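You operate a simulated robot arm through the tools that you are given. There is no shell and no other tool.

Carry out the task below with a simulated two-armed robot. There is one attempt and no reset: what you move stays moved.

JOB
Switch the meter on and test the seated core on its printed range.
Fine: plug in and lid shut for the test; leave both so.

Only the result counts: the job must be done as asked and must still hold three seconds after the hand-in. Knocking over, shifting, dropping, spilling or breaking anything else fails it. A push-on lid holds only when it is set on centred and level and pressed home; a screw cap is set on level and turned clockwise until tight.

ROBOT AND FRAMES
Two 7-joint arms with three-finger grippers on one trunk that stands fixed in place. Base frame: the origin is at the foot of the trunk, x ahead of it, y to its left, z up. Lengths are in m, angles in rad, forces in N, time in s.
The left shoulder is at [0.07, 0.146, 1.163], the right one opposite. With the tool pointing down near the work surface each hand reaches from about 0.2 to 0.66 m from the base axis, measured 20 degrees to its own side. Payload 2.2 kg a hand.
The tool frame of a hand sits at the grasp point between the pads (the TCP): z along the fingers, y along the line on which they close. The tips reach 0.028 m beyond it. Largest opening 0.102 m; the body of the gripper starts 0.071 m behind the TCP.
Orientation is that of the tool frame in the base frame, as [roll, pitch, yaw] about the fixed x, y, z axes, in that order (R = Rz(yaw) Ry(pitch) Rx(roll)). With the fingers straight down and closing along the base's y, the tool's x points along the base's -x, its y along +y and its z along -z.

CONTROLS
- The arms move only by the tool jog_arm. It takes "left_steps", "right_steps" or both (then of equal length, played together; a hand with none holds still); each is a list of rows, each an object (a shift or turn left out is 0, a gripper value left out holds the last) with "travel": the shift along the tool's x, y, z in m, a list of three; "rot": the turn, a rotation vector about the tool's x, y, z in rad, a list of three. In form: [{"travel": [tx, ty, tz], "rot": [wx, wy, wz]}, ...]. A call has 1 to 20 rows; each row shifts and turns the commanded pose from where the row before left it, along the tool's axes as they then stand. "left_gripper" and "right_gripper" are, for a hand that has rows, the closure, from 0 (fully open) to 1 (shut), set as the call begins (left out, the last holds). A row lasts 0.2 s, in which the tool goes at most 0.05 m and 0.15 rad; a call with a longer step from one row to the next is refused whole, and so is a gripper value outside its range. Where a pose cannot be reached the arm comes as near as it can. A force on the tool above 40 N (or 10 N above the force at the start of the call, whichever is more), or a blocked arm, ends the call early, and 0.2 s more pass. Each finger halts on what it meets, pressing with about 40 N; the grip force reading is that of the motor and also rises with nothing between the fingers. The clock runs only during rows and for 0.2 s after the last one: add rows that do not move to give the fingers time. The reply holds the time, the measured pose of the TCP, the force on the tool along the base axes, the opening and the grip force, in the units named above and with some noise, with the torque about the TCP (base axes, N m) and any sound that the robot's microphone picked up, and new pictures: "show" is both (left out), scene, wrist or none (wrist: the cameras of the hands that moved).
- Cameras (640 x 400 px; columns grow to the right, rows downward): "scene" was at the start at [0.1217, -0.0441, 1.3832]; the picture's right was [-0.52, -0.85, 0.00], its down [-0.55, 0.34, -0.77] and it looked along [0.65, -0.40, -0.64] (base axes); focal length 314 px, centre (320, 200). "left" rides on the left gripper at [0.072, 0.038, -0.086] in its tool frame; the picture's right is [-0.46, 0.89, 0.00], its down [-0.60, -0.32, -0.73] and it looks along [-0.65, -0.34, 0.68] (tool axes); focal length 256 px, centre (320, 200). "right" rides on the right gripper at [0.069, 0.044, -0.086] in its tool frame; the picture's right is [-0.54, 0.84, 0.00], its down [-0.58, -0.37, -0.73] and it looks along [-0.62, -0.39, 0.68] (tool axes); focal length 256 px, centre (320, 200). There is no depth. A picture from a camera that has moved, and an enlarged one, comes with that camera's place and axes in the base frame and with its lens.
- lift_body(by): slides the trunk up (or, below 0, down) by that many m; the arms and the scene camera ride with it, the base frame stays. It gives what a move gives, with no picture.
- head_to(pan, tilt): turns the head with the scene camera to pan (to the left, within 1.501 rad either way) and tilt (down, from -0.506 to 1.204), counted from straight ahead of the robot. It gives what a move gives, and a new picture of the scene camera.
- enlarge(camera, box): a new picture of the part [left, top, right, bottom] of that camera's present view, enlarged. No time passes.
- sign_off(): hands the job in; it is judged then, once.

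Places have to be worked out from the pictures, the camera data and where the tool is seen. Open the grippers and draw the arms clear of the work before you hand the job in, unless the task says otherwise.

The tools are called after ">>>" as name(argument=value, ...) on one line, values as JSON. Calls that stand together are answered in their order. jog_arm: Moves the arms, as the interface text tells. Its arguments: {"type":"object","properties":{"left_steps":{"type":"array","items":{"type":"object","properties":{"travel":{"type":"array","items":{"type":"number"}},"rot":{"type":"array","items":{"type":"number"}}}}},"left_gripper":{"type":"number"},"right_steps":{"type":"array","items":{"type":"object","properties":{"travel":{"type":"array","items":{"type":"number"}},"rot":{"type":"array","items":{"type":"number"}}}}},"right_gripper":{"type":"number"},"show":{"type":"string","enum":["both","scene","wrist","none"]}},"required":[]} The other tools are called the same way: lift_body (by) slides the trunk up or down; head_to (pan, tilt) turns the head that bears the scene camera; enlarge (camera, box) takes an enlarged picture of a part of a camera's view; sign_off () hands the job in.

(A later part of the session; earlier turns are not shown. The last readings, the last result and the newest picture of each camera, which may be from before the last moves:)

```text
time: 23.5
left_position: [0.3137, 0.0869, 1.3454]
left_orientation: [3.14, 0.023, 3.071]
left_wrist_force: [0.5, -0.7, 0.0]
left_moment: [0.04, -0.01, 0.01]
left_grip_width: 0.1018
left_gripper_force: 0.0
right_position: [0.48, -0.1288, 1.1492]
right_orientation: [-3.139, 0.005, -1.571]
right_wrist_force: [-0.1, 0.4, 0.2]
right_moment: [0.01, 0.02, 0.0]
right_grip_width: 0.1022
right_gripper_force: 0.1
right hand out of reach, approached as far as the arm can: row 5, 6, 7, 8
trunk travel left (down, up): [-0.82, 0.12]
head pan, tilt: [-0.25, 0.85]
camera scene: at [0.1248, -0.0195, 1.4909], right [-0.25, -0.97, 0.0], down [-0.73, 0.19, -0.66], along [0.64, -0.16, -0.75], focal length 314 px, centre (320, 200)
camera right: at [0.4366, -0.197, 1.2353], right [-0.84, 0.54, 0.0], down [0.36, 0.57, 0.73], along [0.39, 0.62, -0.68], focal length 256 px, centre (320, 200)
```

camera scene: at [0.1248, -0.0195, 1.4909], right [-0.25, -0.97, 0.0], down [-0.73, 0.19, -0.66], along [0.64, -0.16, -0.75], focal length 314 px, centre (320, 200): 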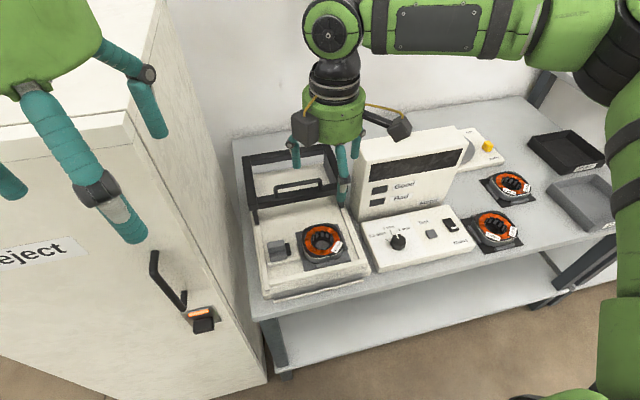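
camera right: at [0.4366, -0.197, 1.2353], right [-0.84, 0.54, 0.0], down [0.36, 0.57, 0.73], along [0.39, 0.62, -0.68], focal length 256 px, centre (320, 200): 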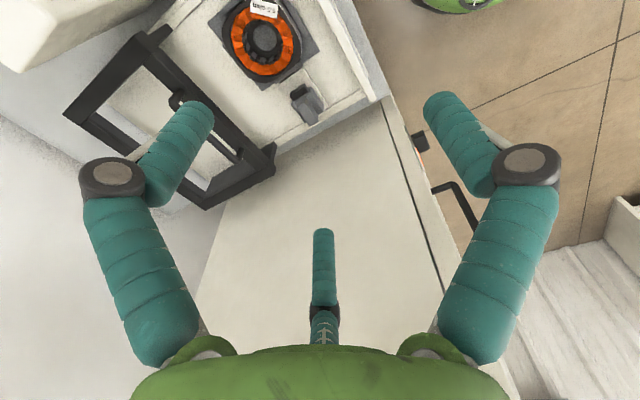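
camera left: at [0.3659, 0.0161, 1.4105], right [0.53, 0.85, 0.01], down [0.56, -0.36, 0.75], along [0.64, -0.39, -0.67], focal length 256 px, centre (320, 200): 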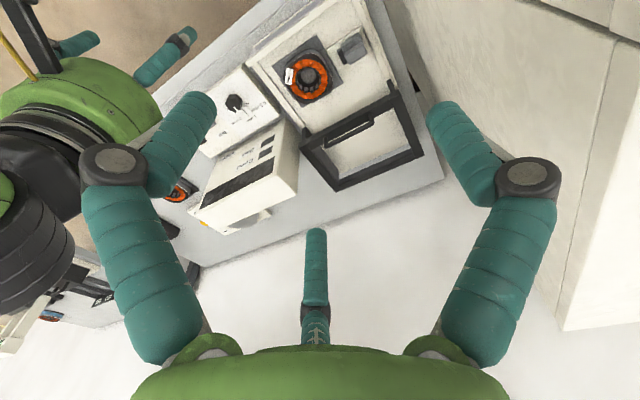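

The limit behaves like a wrist-bend limit (hand straight down with a horizontal forearm). Leaning the hand so its fingers point left-and-down keeps the closing axis along x and relaxes the wrist, so I back off right and lean it 0.6 rad.

>>> jog_arm(right_steps=[{"travel": [0.035, 0.0, 0.03]}, {"travel": [0.035, 0.0, 0.03]}, {"travel": [0.035, 0.0, 0.03]}, {"travel": [0.02, 0.0, 0.03]}, {"rot": [0, -0.12, 0]}, {"rot": [0, -0.12, 0]}, {"rot": [0, -0.12, 0]}, {"rot": [0, -0.12, 0]}, {"rot": [0, -0.12, 0]}, {}], show="both")

```text
time: 25.7
left_position: [0.3135, 0.0869, 1.3458]
left_orientation: [-3.141, 0.022, 3.069]
left_wrist_force: [0.6, -0.9, -0.4]
left_moment: [-0.01, 0.0, -0.01]
left_grip_width: 0.1019
left_gripper_force: 0.2
right_position: [0.4803, -0.2531, 1.0289]
right_orientation: [-3.139, 0.605, -1.573]
right_wrist_force: [0.6, 0.3, 0.2]
right_moment: [0.03, 0.02, 0.01]
right_grip_width: 0.102
right_gripper_force: 0.0
trunk travel left (down, up): [-0.82, 0.12]
head pan, tilt: [-0.25, 0.85]
camera scene: at [0.1251, -0.0188, 1.4909], right [-0.25, -0.97, 0.0], down [-0.73, 0.19, -0.66], along [0.64, -0.16, -0.75], focal length 314 px, centre (320, 200)
camera right: at [0.4368, -0.3583, 1.0606], right [-0.84, 0.44, 0.3], down [0.36, 0.06, 0.93], along [0.39, 0.9, -0.21], focal length 256 px, centre (320, 200)
```

scene: 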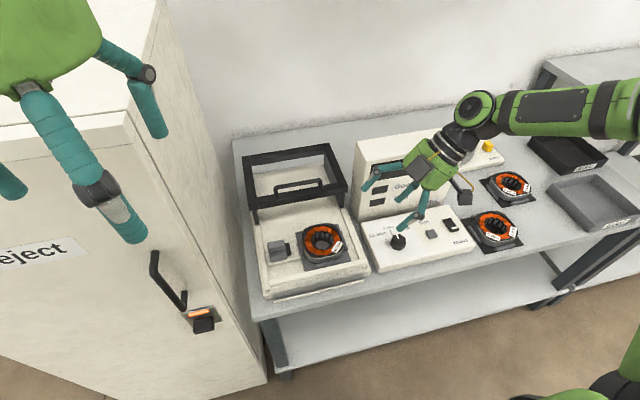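
right: 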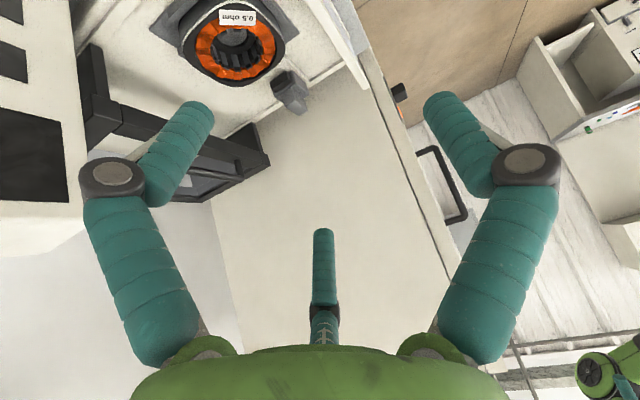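

The leaned pose is reached exactly. I now move over the plug to about (0.575, -0.02, 0.90).

>>> jog_arm(right_steps=[{"travel": [-0.0197, -0.0158, 0.0398]}, {"travel": [-0.0197, -0.0158, 0.0398]}, {"travel": [-0.0197, -0.0158, 0.0398]}, {"travel": [-0.0197, -0.0158, 0.0398]}, {"travel": [-0.0197, -0.0158, 0.0398]}, {"travel": [-0.0197, -0.0158, 0.0398]}, {}], show="both")

```text
time: 27.3
left_position: [0.3134, 0.0878, 1.3467]
left_orientation: [-3.141, 0.022, 3.07]
left_wrist_force: [0.0, -0.1, -0.8]
left_moment: [0.02, 0.01, -0.01]
left_grip_width: 0.102
left_gripper_force: 0.0
right_position: [0.4784, -0.0928, 1.0147]
right_orientation: [-3.138, 0.603, -1.571]
right_wrist_force: [-0.5, -0.7, 0.0]
right_moment: [0.0, 0.02, 0.01]
right_grip_width: 0.1021
right_gripper_force: 0.1
right hand out of reach, approached as far as the arm can: row 2, 3, 4, 5, 6
trunk travel left (down, up): [-0.82, 0.12]
head pan, tilt: [-0.25, 0.85]
camera scene: at [0.1256, -0.019, 1.4908], right [-0.25, -0.97, 0.0], down [-0.73, 0.19, -0.66], along [0.64, -0.16, -0.75], focal length 314 px, centre (320, 200)
camera right: at [0.4348, -0.1984, 1.0474], right [-0.84, 0.44, 0.3], down [0.36, 0.06, 0.93], along [0.39, 0.9, -0.21], focal length 256 px, centre (320, 200)
```

scene: 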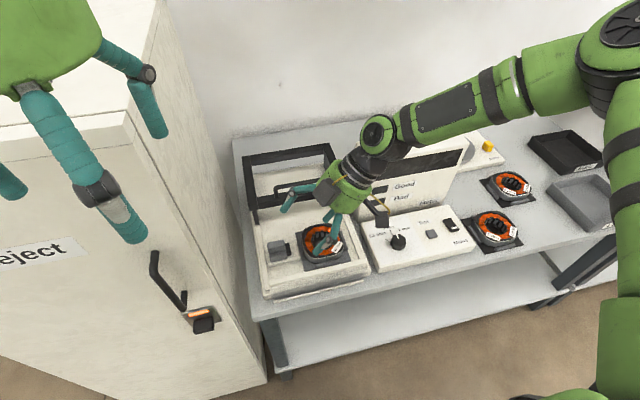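
right: 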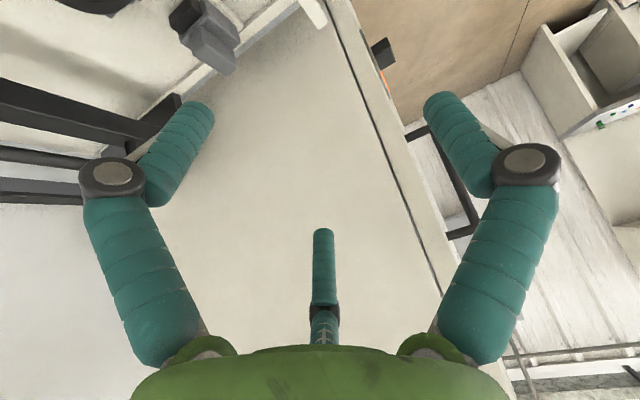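

The right elbow is stuck in a winged-out posture, so its forward reach here is limited. The left arm's posture suits the plug better if I tilt its hand forward to keep the forearm off the cabinet; I check the plug's surroundings first.

>>> enlarge(camera="right", box=[60, 0, 300, 150])

>>> enlarge(camera="scene", box=[245, 215, 325, 265])

```text
2.67 times, centred on (180, 75) of right
camera zoom: at [0.4348, -0.1984, 1.0474], right [-0.84, 0.44, 0.3], down [0.36, 0.06, 0.93], along [0.39, 0.9, -0.21], focal length 683 px, centre (693, 533)
```

zoom: 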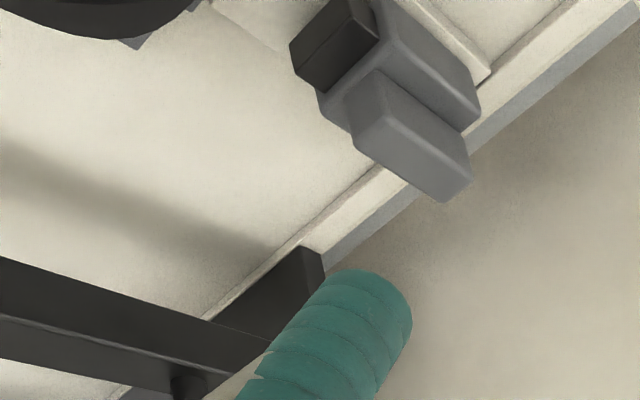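

```text
8.00 times, centred on (285, 240) of scene
camera zoom: at [0.1256, -0.019, 1.4908], right [-0.25, -0.97, 0.0], down [-0.73, 0.19, -0.66], along [0.64, -0.16, -0.75], focal length 2512 px, centre (600, -120)
```

zoom: 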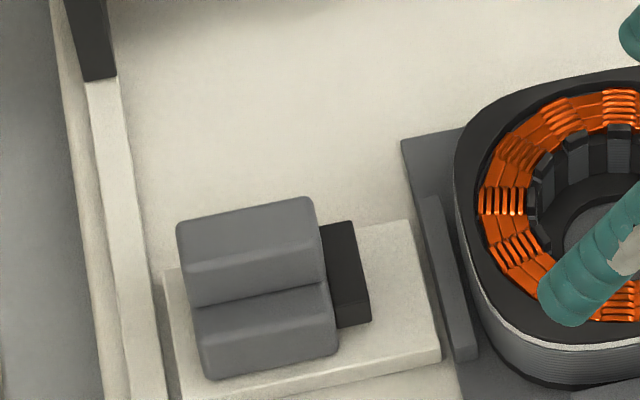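

The plug has a wide base (top z≈0.80) with a grip fin on top (x 0.561–0.582, y -0.041–0.002, top z≈0.828), so it can be pushed toward the core from its +y end at fin height. I pull the right hand away, and tilt the closed left hand forward.

>>> jog_arm(right_steps=[{"travel": [0.025, 0.0083, -0.0373]}, {"travel": [0.025, 0.0083, -0.0373]}, {"travel": [0.025, 0.0083, -0.0373]}, {"travel": [0.025, 0.0083, -0.0373]}, {"travel": [0.025, 0.0083, -0.0373]}, {"travel": [0.025, 0.0083, -0.0373]}, {"rot": [0, 0.12, 0]}, {"rot": [0, 0.12, 0]}, {"rot": [0, 0.12, 0]}, {"rot": [0, 0.12, 0]}, {"rot": [0, 0.12, 0]}, {}], left_steps=[{}, {}, {}, {}, {}, {}, {"rot": [0, -0.14, 0]}, {"rot": [0, -0.14, 0]}, {"rot": [0, -0.14, 0]}, {"rot": [0, -0.14, 0]}, {"rot": [0, -0.14, 0]}, {}], left_gripper=1, show="both")

```text
time: 29.9
left_position: [0.3139, 0.0869, 1.3466]
left_orientation: [-3.142, 0.723, 3.072]
left_wrist_force: [-0.1, 0.3, -0.2]
left_moment: [0.01, -0.07, -0.03]
left_grip_width: 0.0021
left_gripper_force: 30.8
right_position: [0.4266, -0.3449, 1.1146]
right_orientation: [-3.14, 0.002, -1.573]
right_wrist_force: [0.2, 0.5, 0.3]
right_moment: [0.0, -0.04, 0.02]
right_grip_width: 0.1018
right_gripper_force: 0.1
trunk travel left (down, up): [-0.82, 0.12]
head pan, tilt: [-0.25, 0.85]
camera scene: at [0.1248, -0.0202, 1.4905], right [-0.25, -0.97, 0.0], down [-0.73, 0.19, -0.66], along [0.64, -0.16, -0.75], focal length 314 px, centre (320, 200)
camera right: at [0.3819, -0.4118, 1.2016], right [-0.84, 0.54, 0.0], down [0.36, 0.58, 0.73], along [0.39, 0.62, -0.68], focal length 256 px, centre (320, 200)
camera left: at [0.2052, 0.1327, 1.363], right [0.41, 0.86, 0.31], down [-0.05, -0.31, 0.95], along [0.91, -0.4, -0.08], focal length 256 px, centre (320, 200)
```

scene: 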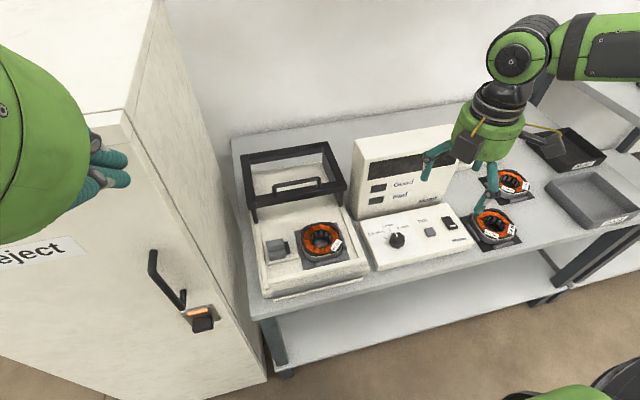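
right: 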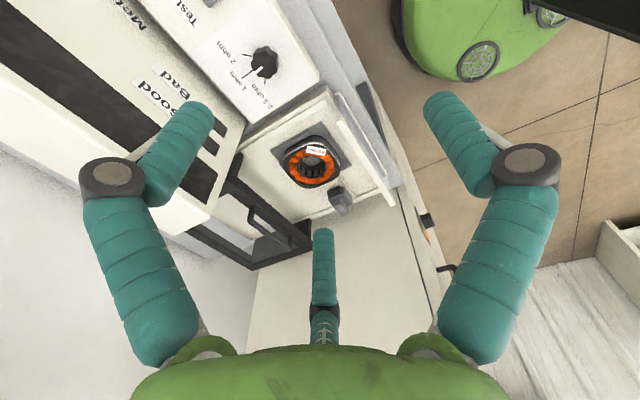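
left: 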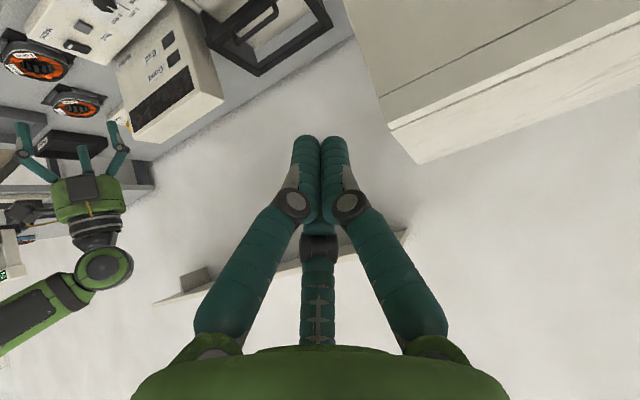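

Left hand tilted 0.72 rad forward with fingers shut. I lower it in front of the trunk toward (0.38, 0.04, 1.08), watching for any contact.

>>> jog_arm(left_steps=[{"travel": [0.0179, -0.006, 0.0351]}, {"travel": [0.0179, -0.006, 0.0351]}, {"travel": [0.0179, -0.006, 0.0351]}, {"travel": [0.0179, -0.006, 0.0351]}, {"travel": [0.0179, -0.006, 0.0351]}, {"travel": [0.0179, -0.006, 0.0351]}, {"travel": [0.0179, -0.006, 0.0351]}, {}], show="both")

```text
time: 31.7
left_position: [0.392, 0.0248, 1.0881]
left_orientation: [3.14, 0.719, 3.069]
left_wrist_force: [0.6, -0.2, 0.8]
left_moment: [0.0, 0.0, 0.04]
left_grip_width: 0.0023
left_gripper_force: 31.5
left hand out of reach, approached as far as the arm can: row 2, 3, 4
right_position: [0.4251, -0.3427, 1.116]
right_orientation: [-3.139, 0.001, -1.571]
right_wrist_force: [0.4, 0.0, -0.6]
right_moment: [-0.02, 0.03, 0.02]
right_grip_width: 0.1018
right_gripper_force: 0.1
trunk travel left (down, up): [-0.82, 0.12]
head pan, tilt: [-0.25, 0.85]
camera scene: at [0.1251, -0.0191, 1.4909], right [-0.25, -0.97, 0.0], down [-0.73, 0.19, -0.66], along [0.64, -0.16, -0.75], focal length 314 px, centre (320, 200)
camera left: at [0.2836, 0.0715, 1.1055], right [0.41, 0.86, 0.31], down [-0.05, -0.32, 0.95], along [0.91, -0.41, -0.08], focal length 256 px, centre (320, 200)
```

scene: 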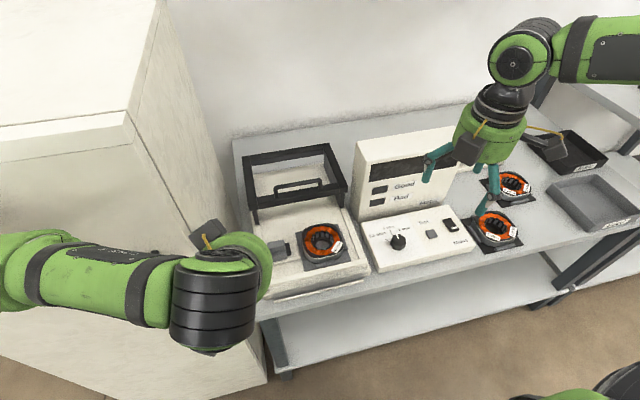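
left: 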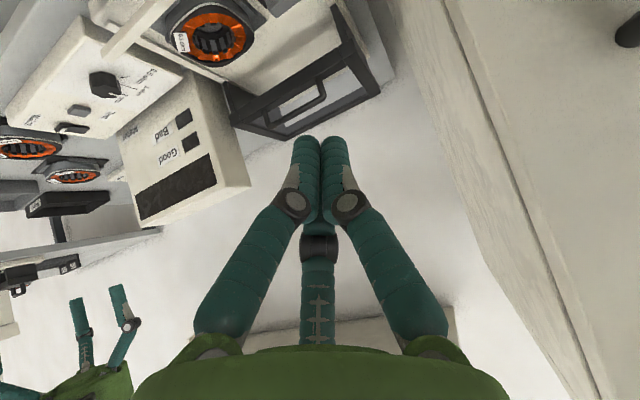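

Left arm moves freely now. I continue along the tool axis toward (0.57, 0.03, 0.88), just left of and above the plug.

>>> jog_arm(left_steps=[{"travel": [0.0006, 0.0025, 0.038]}, {"travel": [0.0006, 0.0025, 0.038]}, {"travel": [0.0006, 0.0025, 0.038]}, {"travel": [0.0006, 0.0025, 0.038]}, {"travel": [0.0006, 0.0025, 0.038]}, {"travel": [0.0006, 0.0025, 0.038]}, {"travel": [0.0006, 0.0025, 0.038]}, {}], show="both")

```text
time: 33.5
left_position: [0.5647, 0.0313, 0.8861]
left_orientation: [3.14, 0.722, 3.071]
left_wrist_force: [-0.8, 0.3, -0.3]
left_moment: [-0.01, -0.01, 0.01]
left_grip_width: 0.002
left_gripper_force: 32.1
right_position: [0.4245, -0.3425, 1.1159]
right_orientation: [-3.139, 0.001, -1.572]
right_wrist_force: [-0.3, 0.4, -0.6]
right_moment: [-0.01, 0.02, -0.05]
right_grip_width: 0.1021
right_gripper_force: 0.0
trunk travel left (down, up): [-0.82, 0.12]
head pan, tilt: [-0.25, 0.85]
camera scene: at [0.1244, -0.0189, 1.4909], right [-0.25, -0.97, 0.0], down [-0.73, 0.19, -0.66], along [0.64, -0.16, -0.75], focal length 314 px, centre (320, 200)
camera left: at [0.4567, 0.0774, 0.9025], right [0.41, 0.86, 0.31], down [-0.05, -0.31, 0.95], along [0.91, -0.41, -0.08], focal length 256 px, centre (320, 200)
```

scene: 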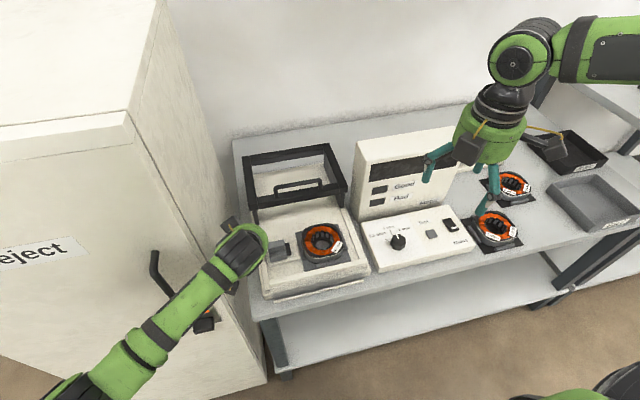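
left: 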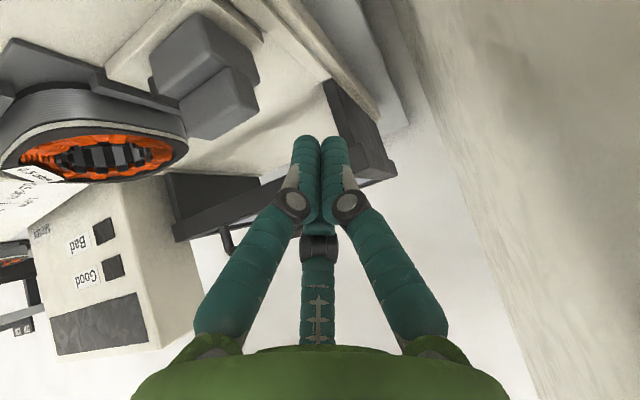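

The arm is in a good posture. I enlarge the left wrist view to locate the plug relative to the fingertips.

>>> enlarge(camera="left", box=[120, 0, 376, 160])

>>> enlarge(camera="scene", box=[225, 200, 321, 260])

>>> enlarge(camera="right", box=[240, 120, 400, 220])

```text
2.50 times, centred on (248, 80) of left
camera zoom: at [0.4567, 0.0774, 0.9025], right [0.41, 0.86, 0.31], down [-0.05, -0.31, 0.95], along [0.91, -0.41, -0.08], focal length 640 px, centre (500, 500)
```

zoom: 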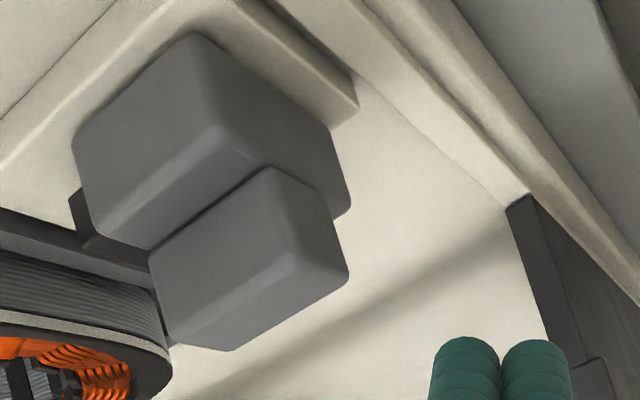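

```text
6.67 times, centred on (273, 230) of scene
camera zoom: at [0.1244, -0.0189, 1.4909], right [-0.25, -0.97, 0.0], down [-0.73, 0.19, -0.66], along [0.64, -0.16, -0.75], focal length 2093 px, centre (633, 0)
```

zoom: 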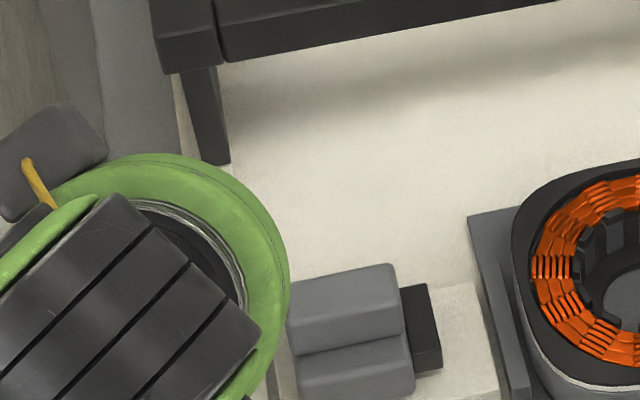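

```text
4.00 times, centred on (320, 170) of right
camera zoom: at [0.3814, -0.4111, 1.202], right [-0.84, 0.54, 0.0], down [0.36, 0.57, 0.73], along [0.39, 0.62, -0.68], focal length 1024 px, centre (320, 320)
```

zoom: 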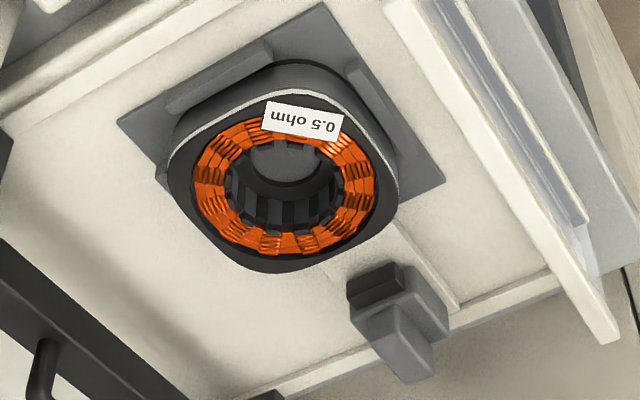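

Fin's +y end is at y≈0.0, around x 0.575, top z≈0.828; the side rail top is near z≈0.797. I lower the closed fingers beside the fin so the tips come to z≈0.81, above the rail.

>>> jog_arm(left_steps=[{"travel": [0.0121, 0, 0.0137]}, {"travel": [0.0121, 0, 0.0137]}, {"travel": [0.0121, 0, 0.0137]}, {}], show="both")

>>> enlarge(camera="left", box=[120, 0, 376, 160])

>>> enlarge(camera="right", box=[300, 160, 380, 210])

```text
time: 34.5
left_position: [0.5668, 0.031, 0.8317]
left_orientation: [3.141, 0.722, 3.068]
left_wrist_force: [0.4, 1.3, 0.2]
left_moment: [-0.02, -0.01, -0.02]
left_grip_width: 0.002
left_gripper_force: 31.3
right_position: [0.4273, -0.3424, 1.1149]
right_orientation: [-3.14, 0.001, -1.572]
right_wrist_force: [-0.5, -1.4, 0.4]
right_moment: [0.03, 0.0, 0.01]
right_grip_width: 0.102
right_gripper_force: 0.0
trunk travel left (down, up): [-0.82, 0.12]
head pan, tilt: [-0.25, 0.85]
camera scene: at [0.125, -0.019, 1.4909], right [-0.25, -0.97, 0.0], down [-0.73, 0.19, -0.66], along [0.64, -0.16, -0.75], focal length 314 px, centre (320, 200)
camera left: at [0.4584, 0.0776, 0.8484], right [0.41, 0.86, 0.31], down [-0.05, -0.31, 0.95], along [0.91, -0.41, -0.08], focal length 256 px, centre (320, 200)
```

scene: 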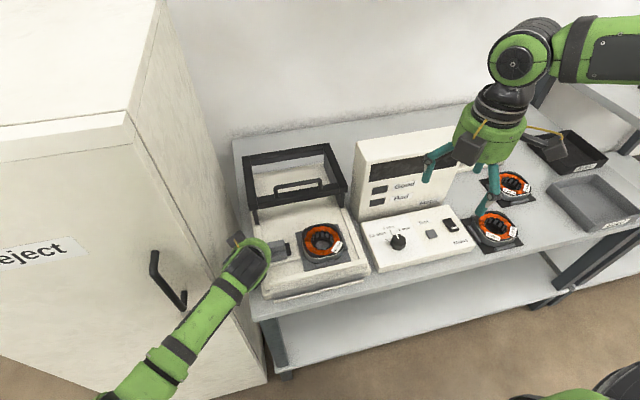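
left: 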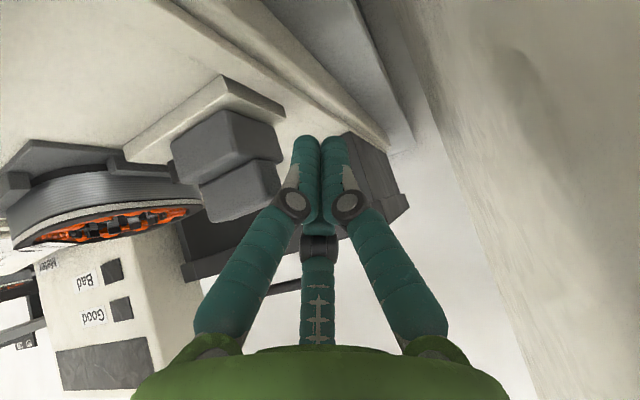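

```text
2.50 times, centred on (248, 80) of left
camera zoom: at [0.4584, 0.0776, 0.8484], right [0.41, 0.86, 0.31], down [-0.05, -0.31, 0.95], along [0.91, -0.41, -0.08], focal length 640 px, centre (500, 500)
```

zoom: 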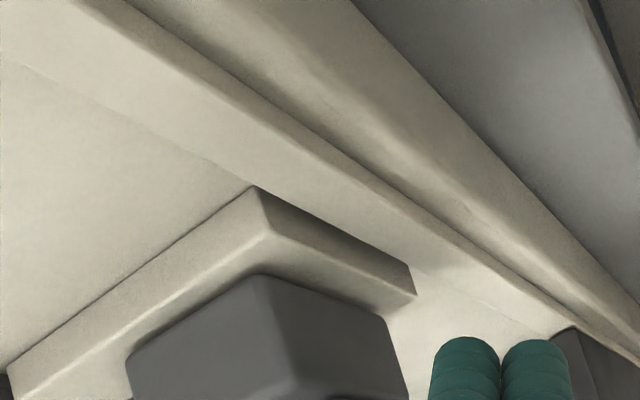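

```text
8.00 times, centred on (340, 185) of right
camera zoom: at [0.3818, -0.4112, 1.2018], right [-0.84, 0.54, 0.0], down [0.36, 0.57, 0.73], along [0.39, 0.62, -0.68], focal length 2048 px, centre (160, 320)
```

zoom: 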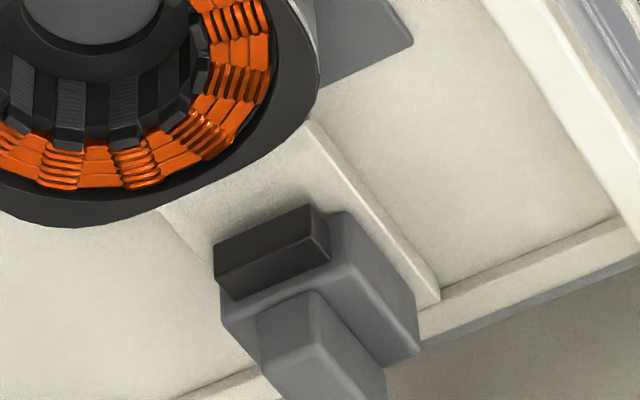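

The tip should be at about (0.585, 0.03, 0.81). I check its relation to the plug from the right wrist camera.

>>> enlarge(camera="right", box=[300, 170, 396, 230])

>>> enlarge(camera="left", box=[160, 70, 416, 230])

```text
6.67 times, centred on (348, 200) of right
camera zoom: at [0.3818, -0.4112, 1.2018], right [-0.84, 0.54, 0.0], down [0.36, 0.57, 0.73], along [0.39, 0.62, -0.68], focal length 1707 px, centre (133, 200)
```

zoom: 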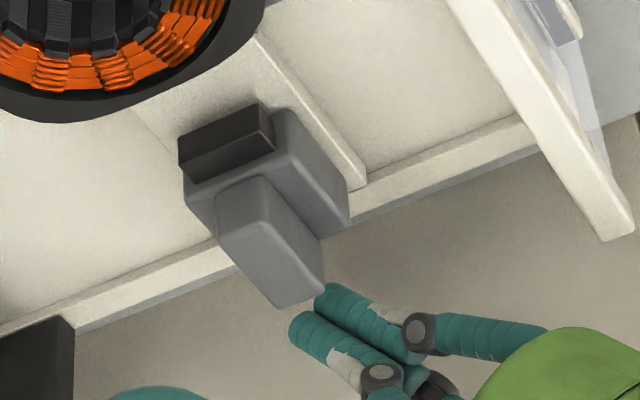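

```text
2.50 times, centred on (288, 150) of left
camera zoom: at [0.4584, 0.0776, 0.8484], right [0.41, 0.86, 0.31], down [-0.05, -0.31, 0.95], along [0.91, -0.41, -0.08], focal length 640 px, centre (400, 325)
```

zoom: 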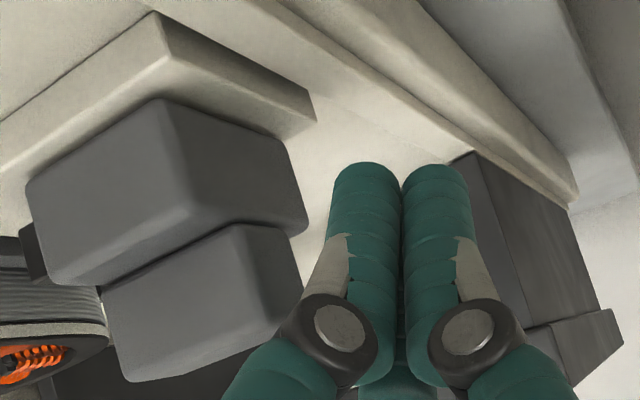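

The fingertips are level with the fin and about 2 cm beyond its +y end. I push toward -y in small steps, watching force and sound.

>>> jog_arm(left_steps=[{"travel": [0, -0.006, 0]}, {"travel": [0, -0.006, 0]}, {"travel": [0, -0.005, 0]}, {"travel": [0, -0.004, 0]}, {"travel": [0, -0.004, 0]}, {"travel": [0, -0.004, 0]}, {}], show="wrist")

>>> enlarge(camera="right", box=[300, 160, 396, 220])

```text
time: 36.1
left_position: [0.5624, 0.0017, 0.8326]
left_orientation: [-3.141, 0.723, 3.07]
left_wrist_force: [0.8, -0.9, 0.3]
left_moment: [-0.01, -0.01, 0.0]
left_grip_width: 0.0022
left_gripper_force: 31.4
right_position: [0.4256, -0.3428, 1.1153]
right_orientation: [-3.139, 0.003, -1.571]
right_wrist_force: [0.1, -0.2, 0.2]
right_moment: [0.0, 0.02, 0.01]
right_grip_width: 0.102
right_gripper_force: 0.0
trunk travel left (down, up): [-0.82, 0.12]
head pan, tilt: [-0.25, 0.85]
camera left: at [0.4552, 0.0485, 0.8494], right [0.41, 0.86, 0.31], down [-0.05, -0.31, 0.95], along [0.91, -0.41, -0.08], focal length 256 px, centre (320, 200)
```

left: 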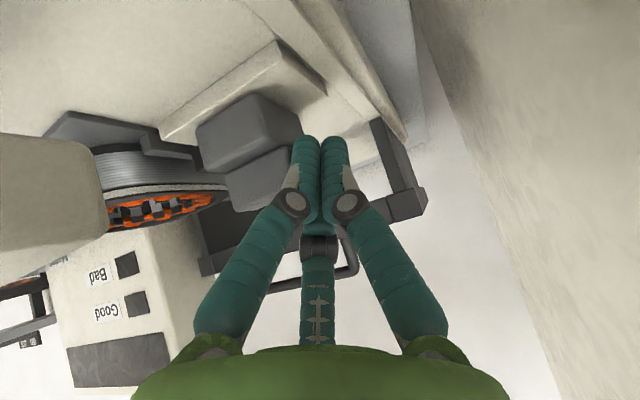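

```text
6.67 times, centred on (348, 190) of right
camera zoom: at [0.3817, -0.4113, 1.2018], right [-0.84, 0.54, 0.0], down [0.36, 0.57, 0.73], along [0.39, 0.62, -0.68], focal length 1707 px, centre (133, 267)
```

zoom: 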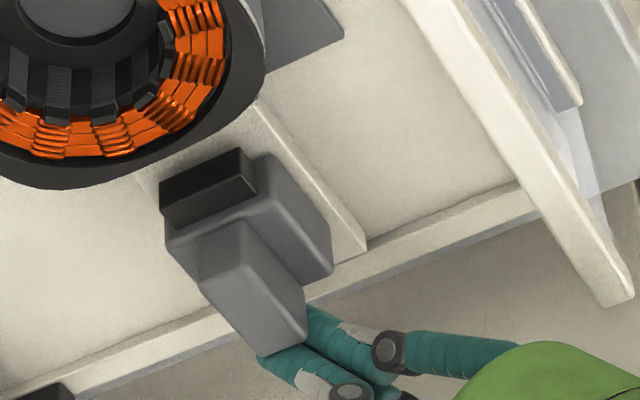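

The plug is sliding toward the core (visible platform behind it grew). I keep pushing in small steps until it seats.

>>> jog_arm(left_steps=[{"travel": [0, -0.004, 0]}, {"travel": [0, -0.004, 0]}, {"travel": [0, -0.004, 0]}, {"travel": [0, -0.003, 0]}, {"travel": [0, -0.003, 0]}, {}], show="wrist")

>>> enlarge(camera="right", box=[300, 160, 396, 220])

```text
time: 37.5
left_position: [0.5614, -0.0159, 0.833]
left_orientation: [-3.141, 0.722, 3.07]
left_wrist_force: [-0.2, -0.1, 0.4]
left_moment: [-0.04, -0.05, 0.0]
left_grip_width: 0.0021
left_gripper_force: 31.7
right_position: [0.4248, -0.3437, 1.1144]
right_orientation: [-3.14, 0.002, -1.573]
right_wrist_force: [-0.1, 0.2, -0.2]
right_moment: [0.0, -0.04, 0.01]
right_grip_width: 0.1017
right_gripper_force: 0.0
trunk travel left (down, up): [-0.82, 0.12]
head pan, tilt: [-0.25, 0.85]
camera left: at [0.4536, 0.0306, 0.8499], right [0.41, 0.86, 0.31], down [-0.05, -0.31, 0.95], along [0.91, -0.41, -0.08], focal length 256 px, centre (320, 200)
```

left: 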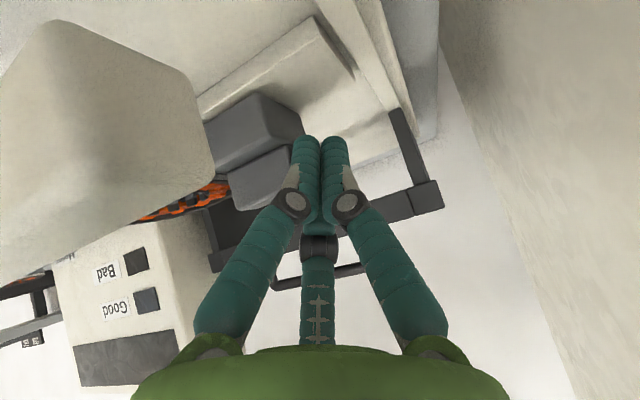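

```text
6.67 times, centred on (348, 190) of right
camera zoom: at [0.3818, -0.4112, 1.2018], right [-0.84, 0.54, 0.0], down [0.36, 0.57, 0.73], along [0.39, 0.62, -0.68], focal length 1707 px, centre (133, 267)
```

zoom: 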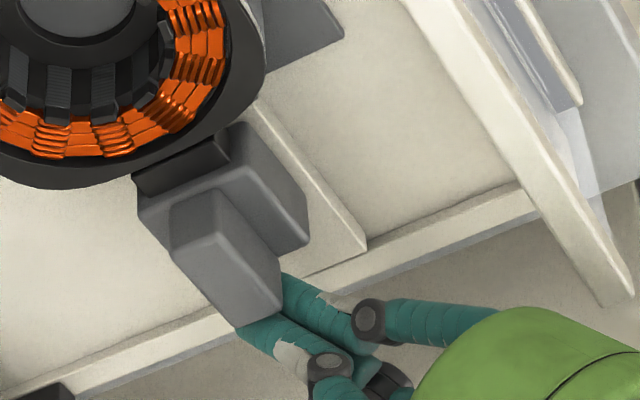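

The plug is still sliding freely, but the fixture's cream front bar (top z≈0.84) is very close to the left hand's camera. I back off slightly and reduce the tilt to lift the camera over the bar before pushing on.

>>> jog_arm(left_steps=[{"travel": [0, 0.004, 0]}, {"rot": [0, 0.1, 0]}, {"rot": [0, 0.1, 0]}, {"rot": [0, 0.1, 0]}, {"rot": [0, 0.1, 0]}, {}], show="both")

>>> enlarge(camera="right", box=[290, 150, 386, 210])

```text
time: 38.9
left_position: [0.5618, -0.0111, 0.8334]
left_orientation: [3.142, 0.322, 3.07]
left_wrist_force: [-0.1, 0.7, -0.1]
left_moment: [0.02, -0.02, 0.01]
left_grip_width: 0.002
left_gripper_force: 31.1
right_position: [0.4254, -0.3426, 1.115]
right_orientation: [-3.14, 0.001, -1.572]
right_wrist_force: [0.0, 0.3, 0.3]
right_moment: [0.01, -0.02, 0.0]
right_grip_width: 0.1022
right_gripper_force: 0.1
trunk travel left (down, up): [-0.82, 0.12]
head pan, tilt: [-0.25, 0.85]
camera scene: at [0.1246, -0.0189, 1.4909], right [-0.25, -0.97, 0.0], down [-0.73, 0.19, -0.66], along [0.64, -0.16, -0.75], focal length 314 px, centre (320, 200)
camera left: at [0.4695, 0.0336, 0.8923], right [0.5, 0.85, 0.15], down [0.32, -0.34, 0.88], along [0.8, -0.4, -0.44], focal length 256 px, centre (320, 200)
```

scene: 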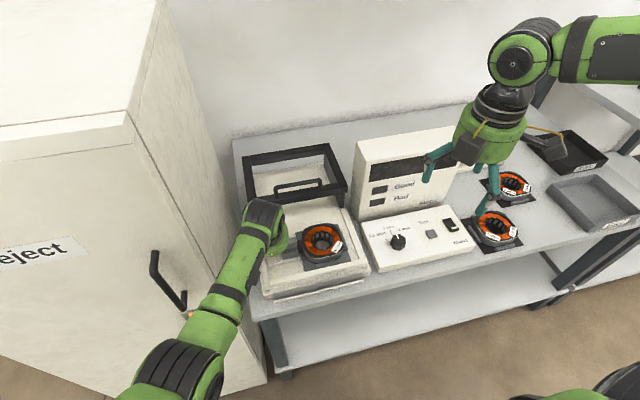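
left: 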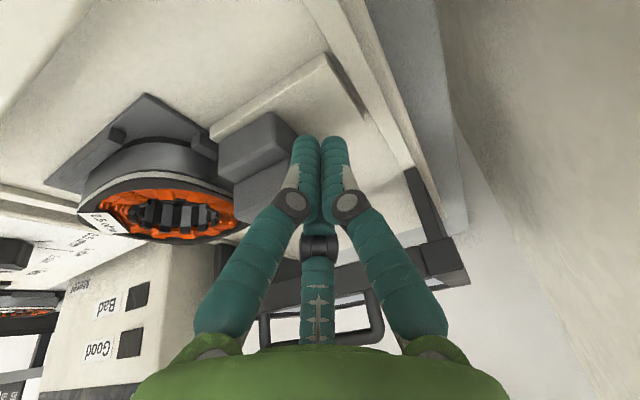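

```text
6.67 times, centred on (338, 180) of right
camera zoom: at [0.3815, -0.4111, 1.2019], right [-0.84, 0.54, 0.0], down [0.36, 0.58, 0.73], along [0.39, 0.62, -0.68], focal length 1707 px, centre (200, 333)
```

zoom: 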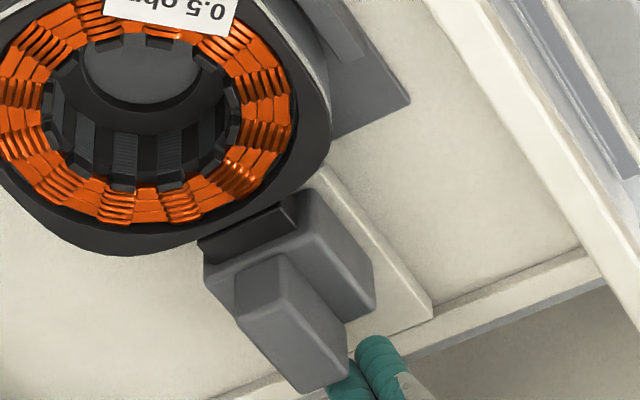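

Camera now clears the bar. I resume pushing toward -y in small steps.

>>> jog_arm(left_steps=[{"travel": [0, -0.004, 0]}, {"travel": [0, -0.003, 0]}, {"travel": [0, -0.003, 0]}, {"travel": [0, -0.003, 0]}, {"travel": [0, -0.003, 0]}, {}], show="wrist")

>>> enlarge(camera="right", box=[290, 150, 386, 210])

```text
time: 40.3
left_position: [0.564, -0.0108, 0.8274]
left_orientation: [3.122, 0.322, 3.077]
left_wrist_force: [-0.4, 0.8, -0.2]
left_moment: [0.0, 0.01, 0.05]
left_grip_width: 0.0022
left_gripper_force: 31.5
right_position: [0.4255, -0.3435, 1.116]
right_orientation: [-3.14, 0.002, -1.573]
right_wrist_force: [-0.4, -0.1, -1.1]
right_moment: [0.01, -0.02, -0.01]
right_grip_width: 0.1021
right_gripper_force: 0.0
trunk travel left (down, up): [-0.82, 0.12]
head pan, tilt: [-0.25, 0.85]
camera left: at [0.471, 0.031, 0.888], right [0.49, 0.86, 0.16], down [0.32, -0.35, 0.88], along [0.81, -0.38, -0.45], focal length 256 px, centre (320, 200)
```

left: 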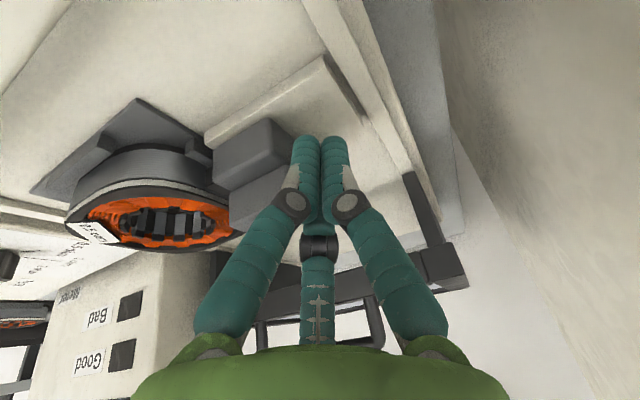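

```text
6.67 times, centred on (338, 180) of right
camera zoom: at [0.3818, -0.4113, 1.2018], right [-0.84, 0.54, 0.0], down [0.36, 0.57, 0.73], along [0.39, 0.62, -0.68], focal length 1707 px, centre (200, 333)
```

zoom: 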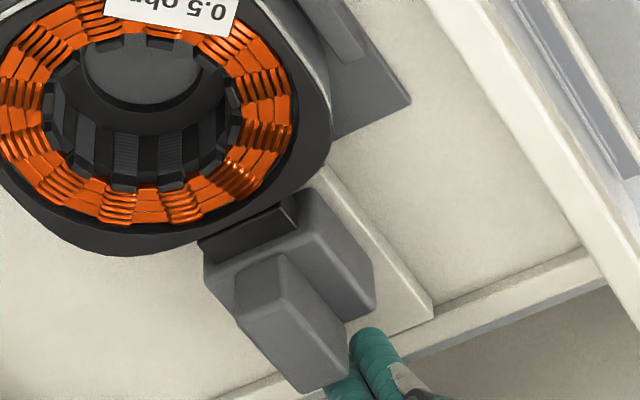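

The hand didn't advance and shows no tool force, so something else on the arm may be touching or limited. I look with the head tilted further down toward the left forearm.

>>> head_to(pan=0.1, tilt=1.1)

```text
time: 41.1
left_position: [0.5654, -0.0124, 0.8297]
left_orientation: [3.121, 0.324, 3.079]
left_wrist_force: [0.3, 0.3, 0.5]
left_moment: [0.02, -0.02, 0.02]
left_grip_width: 0.0019
left_gripper_force: 31.2
right_position: [0.4245, -0.3423, 1.1163]
right_orientation: [-3.139, 0.001, -1.572]
right_wrist_force: [-0.3, 0.5, -0.4]
right_moment: [-0.01, -0.03, -0.02]
right_grip_width: 0.1017
right_gripper_force: 0.0
trunk travel left (down, up): [-0.82, 0.12]
head pan, tilt: [0.099, 1.1]
camera scene: at [0.112, 0.0064, 1.4732], right [0.1, -1.0, 0.0], down [-0.89, -0.09, -0.45], along [0.45, 0.04, -0.89], focal length 314 px, centre (320, 200)
```

scene: 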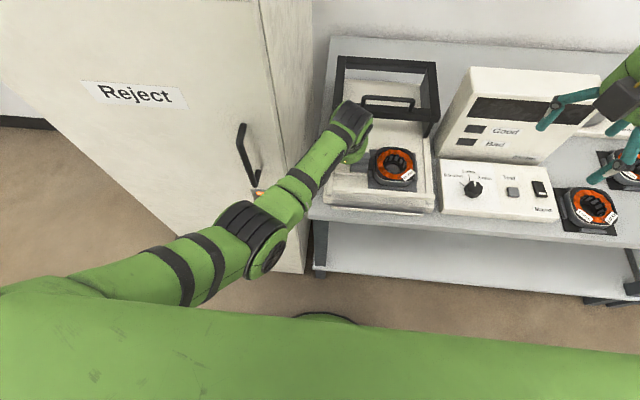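

I zoom in around the left hand and the elbow from this viewpoint.

>>> enlarge(camera="scene", box=[300, 60, 460, 220])

>>> enlarge(camera="scene", box=[200, 100, 400, 300])

```text
2.50 times, centred on (380, 140) of scene
camera zoom: at [0.112, 0.0064, 1.4732], right [0.1, -1.0, 0.0], down [-0.89, -0.09, -0.45], along [0.45, 0.04, -0.89], focal length 785 px, centre (170, 350)
```

zoom: 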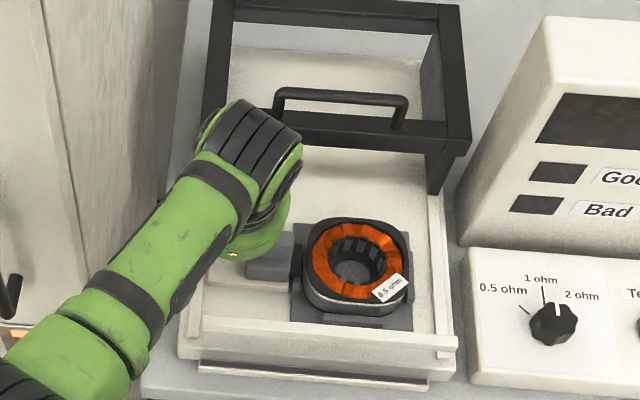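

```text
2.00 times, centred on (300, 200) of scene
camera zoom: at [0.112, 0.0064, 1.4732], right [0.1, -1.0, 0.0], down [-0.89, -0.09, -0.45], along [0.45, 0.04, -0.89], focal length 628 px, centre (360, 200)
```

zoom: 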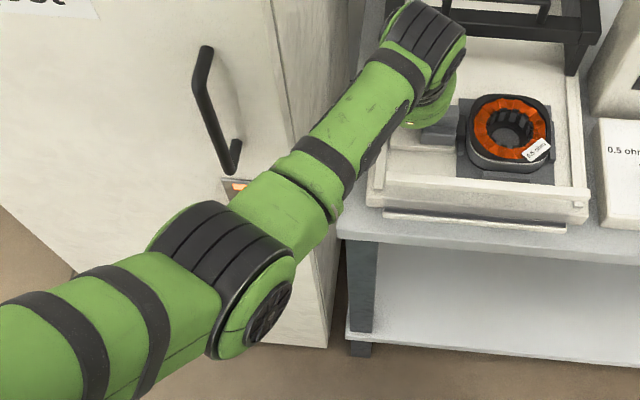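

No link seems to be touching anything; more likely a wrist joint is at its limit at this tilt. I tilt forward again by 0.18 rad (camera still clears the bar) and retry the push.

>>> jog_arm(left_steps=[{"travel": [0, 0.012, 0], "rot": [0, -0.06, 0]}, {"rot": [0, -0.06, 0]}, {"rot": [0, -0.06, 0]}, {}, {}], show="none")

```text
time: 42.3
left_position: [0.5757, -0.0018, 0.8413]
left_orientation: [3.121, 0.525, 3.075]
left_wrist_force: [0.1, -0.2, -0.2]
left_moment: [-0.02, 0.02, 0.0]
left_grip_width: 0.0022
left_gripper_force: 31.9
right_position: [0.4257, -0.3427, 1.1145]
right_orientation: [-3.14, 0.001, -1.574]
right_wrist_force: [0.5, 0.3, -0.1]
right_moment: [0.02, 0.02, 0.02]
right_grip_width: 0.1023
right_gripper_force: 0.1
trunk travel left (down, up): [-0.82, 0.12]
head pan, tilt: [0.099, 1.1]
```

The arm is slightly off at this tilt, so I go back to the 0.72 tilt where it tracked well, and yaw the hand clockwise 0.4 rad so the camera sits left of the front bar's end.

>>> jog_arm(left_steps=[{"travel": [0, 0.012, 0]}, {"rot": [0, -0.1, 0]}, {"rot": [0, -0.1, 0]}, {"rot": [0.066, 0, 0.075]}, {"rot": [0.066, 0, 0.075]}, {"rot": [0.066, 0, 0.075]}, {"rot": [0.066, 0, 0.075]}, {}], show="both")

```text
time: 44.1
left_position: [0.5638, -0.0048, 0.833]
left_orientation: [-3.13, 0.702, 2.677]
left_wrist_force: [-0.1, -1.0, 0.0]
left_moment: [0.01, 0.0, 0.01]
left_grip_width: 0.0021
left_gripper_force: 31.5
right_position: [0.4261, -0.3436, 1.1153]
right_orientation: [-3.138, 0.002, -1.573]
right_wrist_force: [-0.8, 0.5, 0.1]
right_moment: [0.02, -0.01, 0.01]
right_grip_width: 0.1022
right_gripper_force: 0.0
trunk travel left (down, up): [-0.82, 0.12]
head pan, tilt: [0.099, 1.1]
camera scene: at [0.112, 0.0065, 1.4732], right [0.1, -1.0, 0.0], down [-0.89, -0.09, -0.45], along [0.45, 0.04, -0.89], focal length 314 px, centre (320, 200)
camera left: at [0.4816, 0.0809, 0.8517], right [0.72, 0.63, 0.29], down [-0.15, -0.27, 0.95], along [0.68, -0.73, -0.1], focal length 256 px, centre (320, 200)
```

scene: 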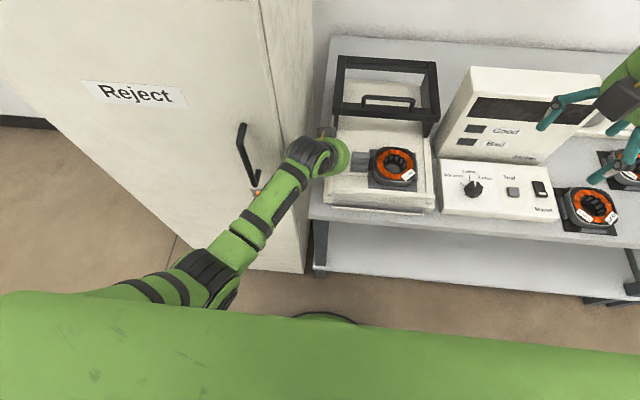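
left: 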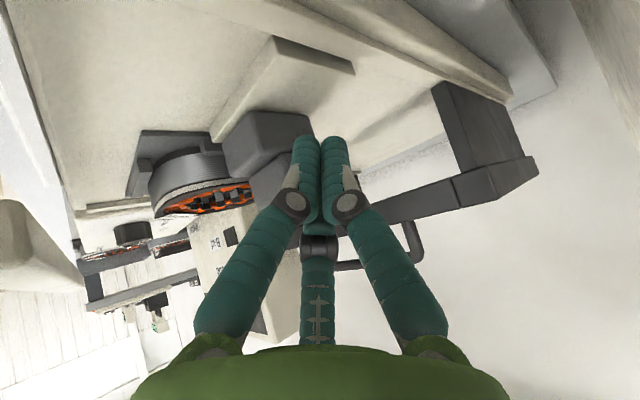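

Good posture, camera well left of the bar, finger just about to touch the plug's end. I push along base -y in small steps.

>>> jog_arm(left_steps=[{"travel": [-0.00137, -0.00358, 0.00116]}, {"travel": [-0.00137, -0.00358, 0.00116]}, {"travel": [-0.00137, -0.00358, 0.00116]}, {"travel": [-0.00103, -0.00268, 0.00087]}, {"travel": [-0.00103, -0.00268, 0.00087]}, {}], show="wrist")

>>> enlarge(camera="right", box=[290, 150, 386, 210])

>>> enlarge(camera="scene", box=[320, 120, 448, 200])

```text
time: 45.5
left_position: [0.5643, -0.0146, 0.8313]
left_orientation: [-3.134, 0.702, 2.68]
left_wrist_force: [-1.6, 22.1, 1.3]
left_moment: [0.28, 0.12, 0.33]
left_grip_width: 0.0023
left_gripper_force: 31.1
right_position: [0.4263, -0.3387, 1.1172]
right_orientation: [-3.139, -0.001, -1.572]
right_wrist_force: [-0.7, 0.2, -0.3]
right_moment: [0.0, 0.0, 0.05]
right_grip_width: 0.1018
right_gripper_force: 0.1
trunk travel left (down, up): [-0.82, 0.12]
head pan, tilt: [0.099, 1.1]
camera left: at [0.4816, 0.0693, 0.851], right [0.72, 0.63, 0.3], down [-0.15, -0.27, 0.95], along [0.68, -0.72, -0.1], focal length 256 px, centre (320, 200)
```

left: 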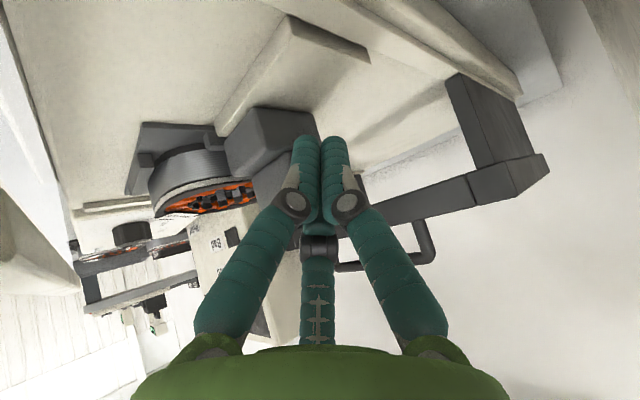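

```text
6.67 times, centred on (338, 180) of right
camera zoom: at [0.3813, -0.4071, 1.2035], right [-0.84, 0.54, 0.0], down [0.36, 0.58, 0.73], along [0.39, 0.62, -0.68], focal length 1707 px, centre (200, 333)
```

zoom: 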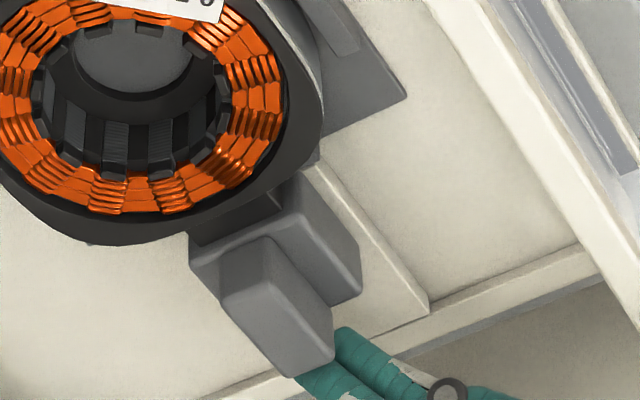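

```text
5.00 times, centred on (384, 160) of scene
camera zoom: at [0.1114, 0.0117, 1.4732], right [0.1, -1.0, 0.0], down [-0.89, -0.09, -0.45], along [0.45, 0.04, -0.89], focal length 1570 px, centre (0, 400)
```

zoom: 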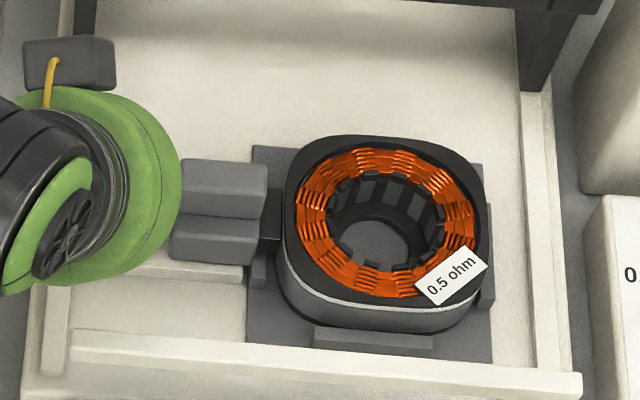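

The reaction is now about 22 N and the nose is up against the core's side. I press a little further to see whether it seats or is already home.

>>> jog_arm(left_steps=[{"travel": [-0.001, -0.0026, 0.0008]}, {"travel": [-0.0007, -0.0018, 0.0006]}, {}], show="none")

>>> enlarge(camera="scene", box=[320, 120, 448, 200])

```text
time: 46.3
left_position: [0.5628, -0.0153, 0.8332]
left_orientation: [-3.139, 0.702, 2.68]
left_wrist_force: [-5.6, 32.7, 2.7]
left_moment: [0.35, 0.17, 0.43]
left_grip_width: 0.002
left_gripper_force: 31.8
right_position: [0.4232, -0.3384, 1.1176]
right_orientation: [-3.139, -0.003, -1.573]
right_wrist_force: [0.3, -0.4, -0.1]
right_moment: [-0.01, 0.02, 0.01]
right_grip_width: 0.102
right_gripper_force: 0.0
trunk travel left (down, up): [-0.82, 0.12]
head pan, tilt: [0.099, 1.1]
```

```text
5.00 times, centred on (384, 160) of scene
camera zoom: at [0.1099, 0.014, 1.4733], right [0.1, -1.0, 0.01], down [-0.89, -0.09, -0.45], along [0.45, 0.04, -0.89], focal length 1570 px, centre (0, 400)
```

zoom: 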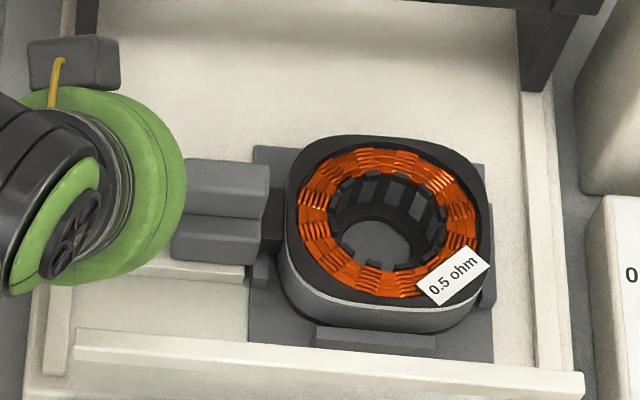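

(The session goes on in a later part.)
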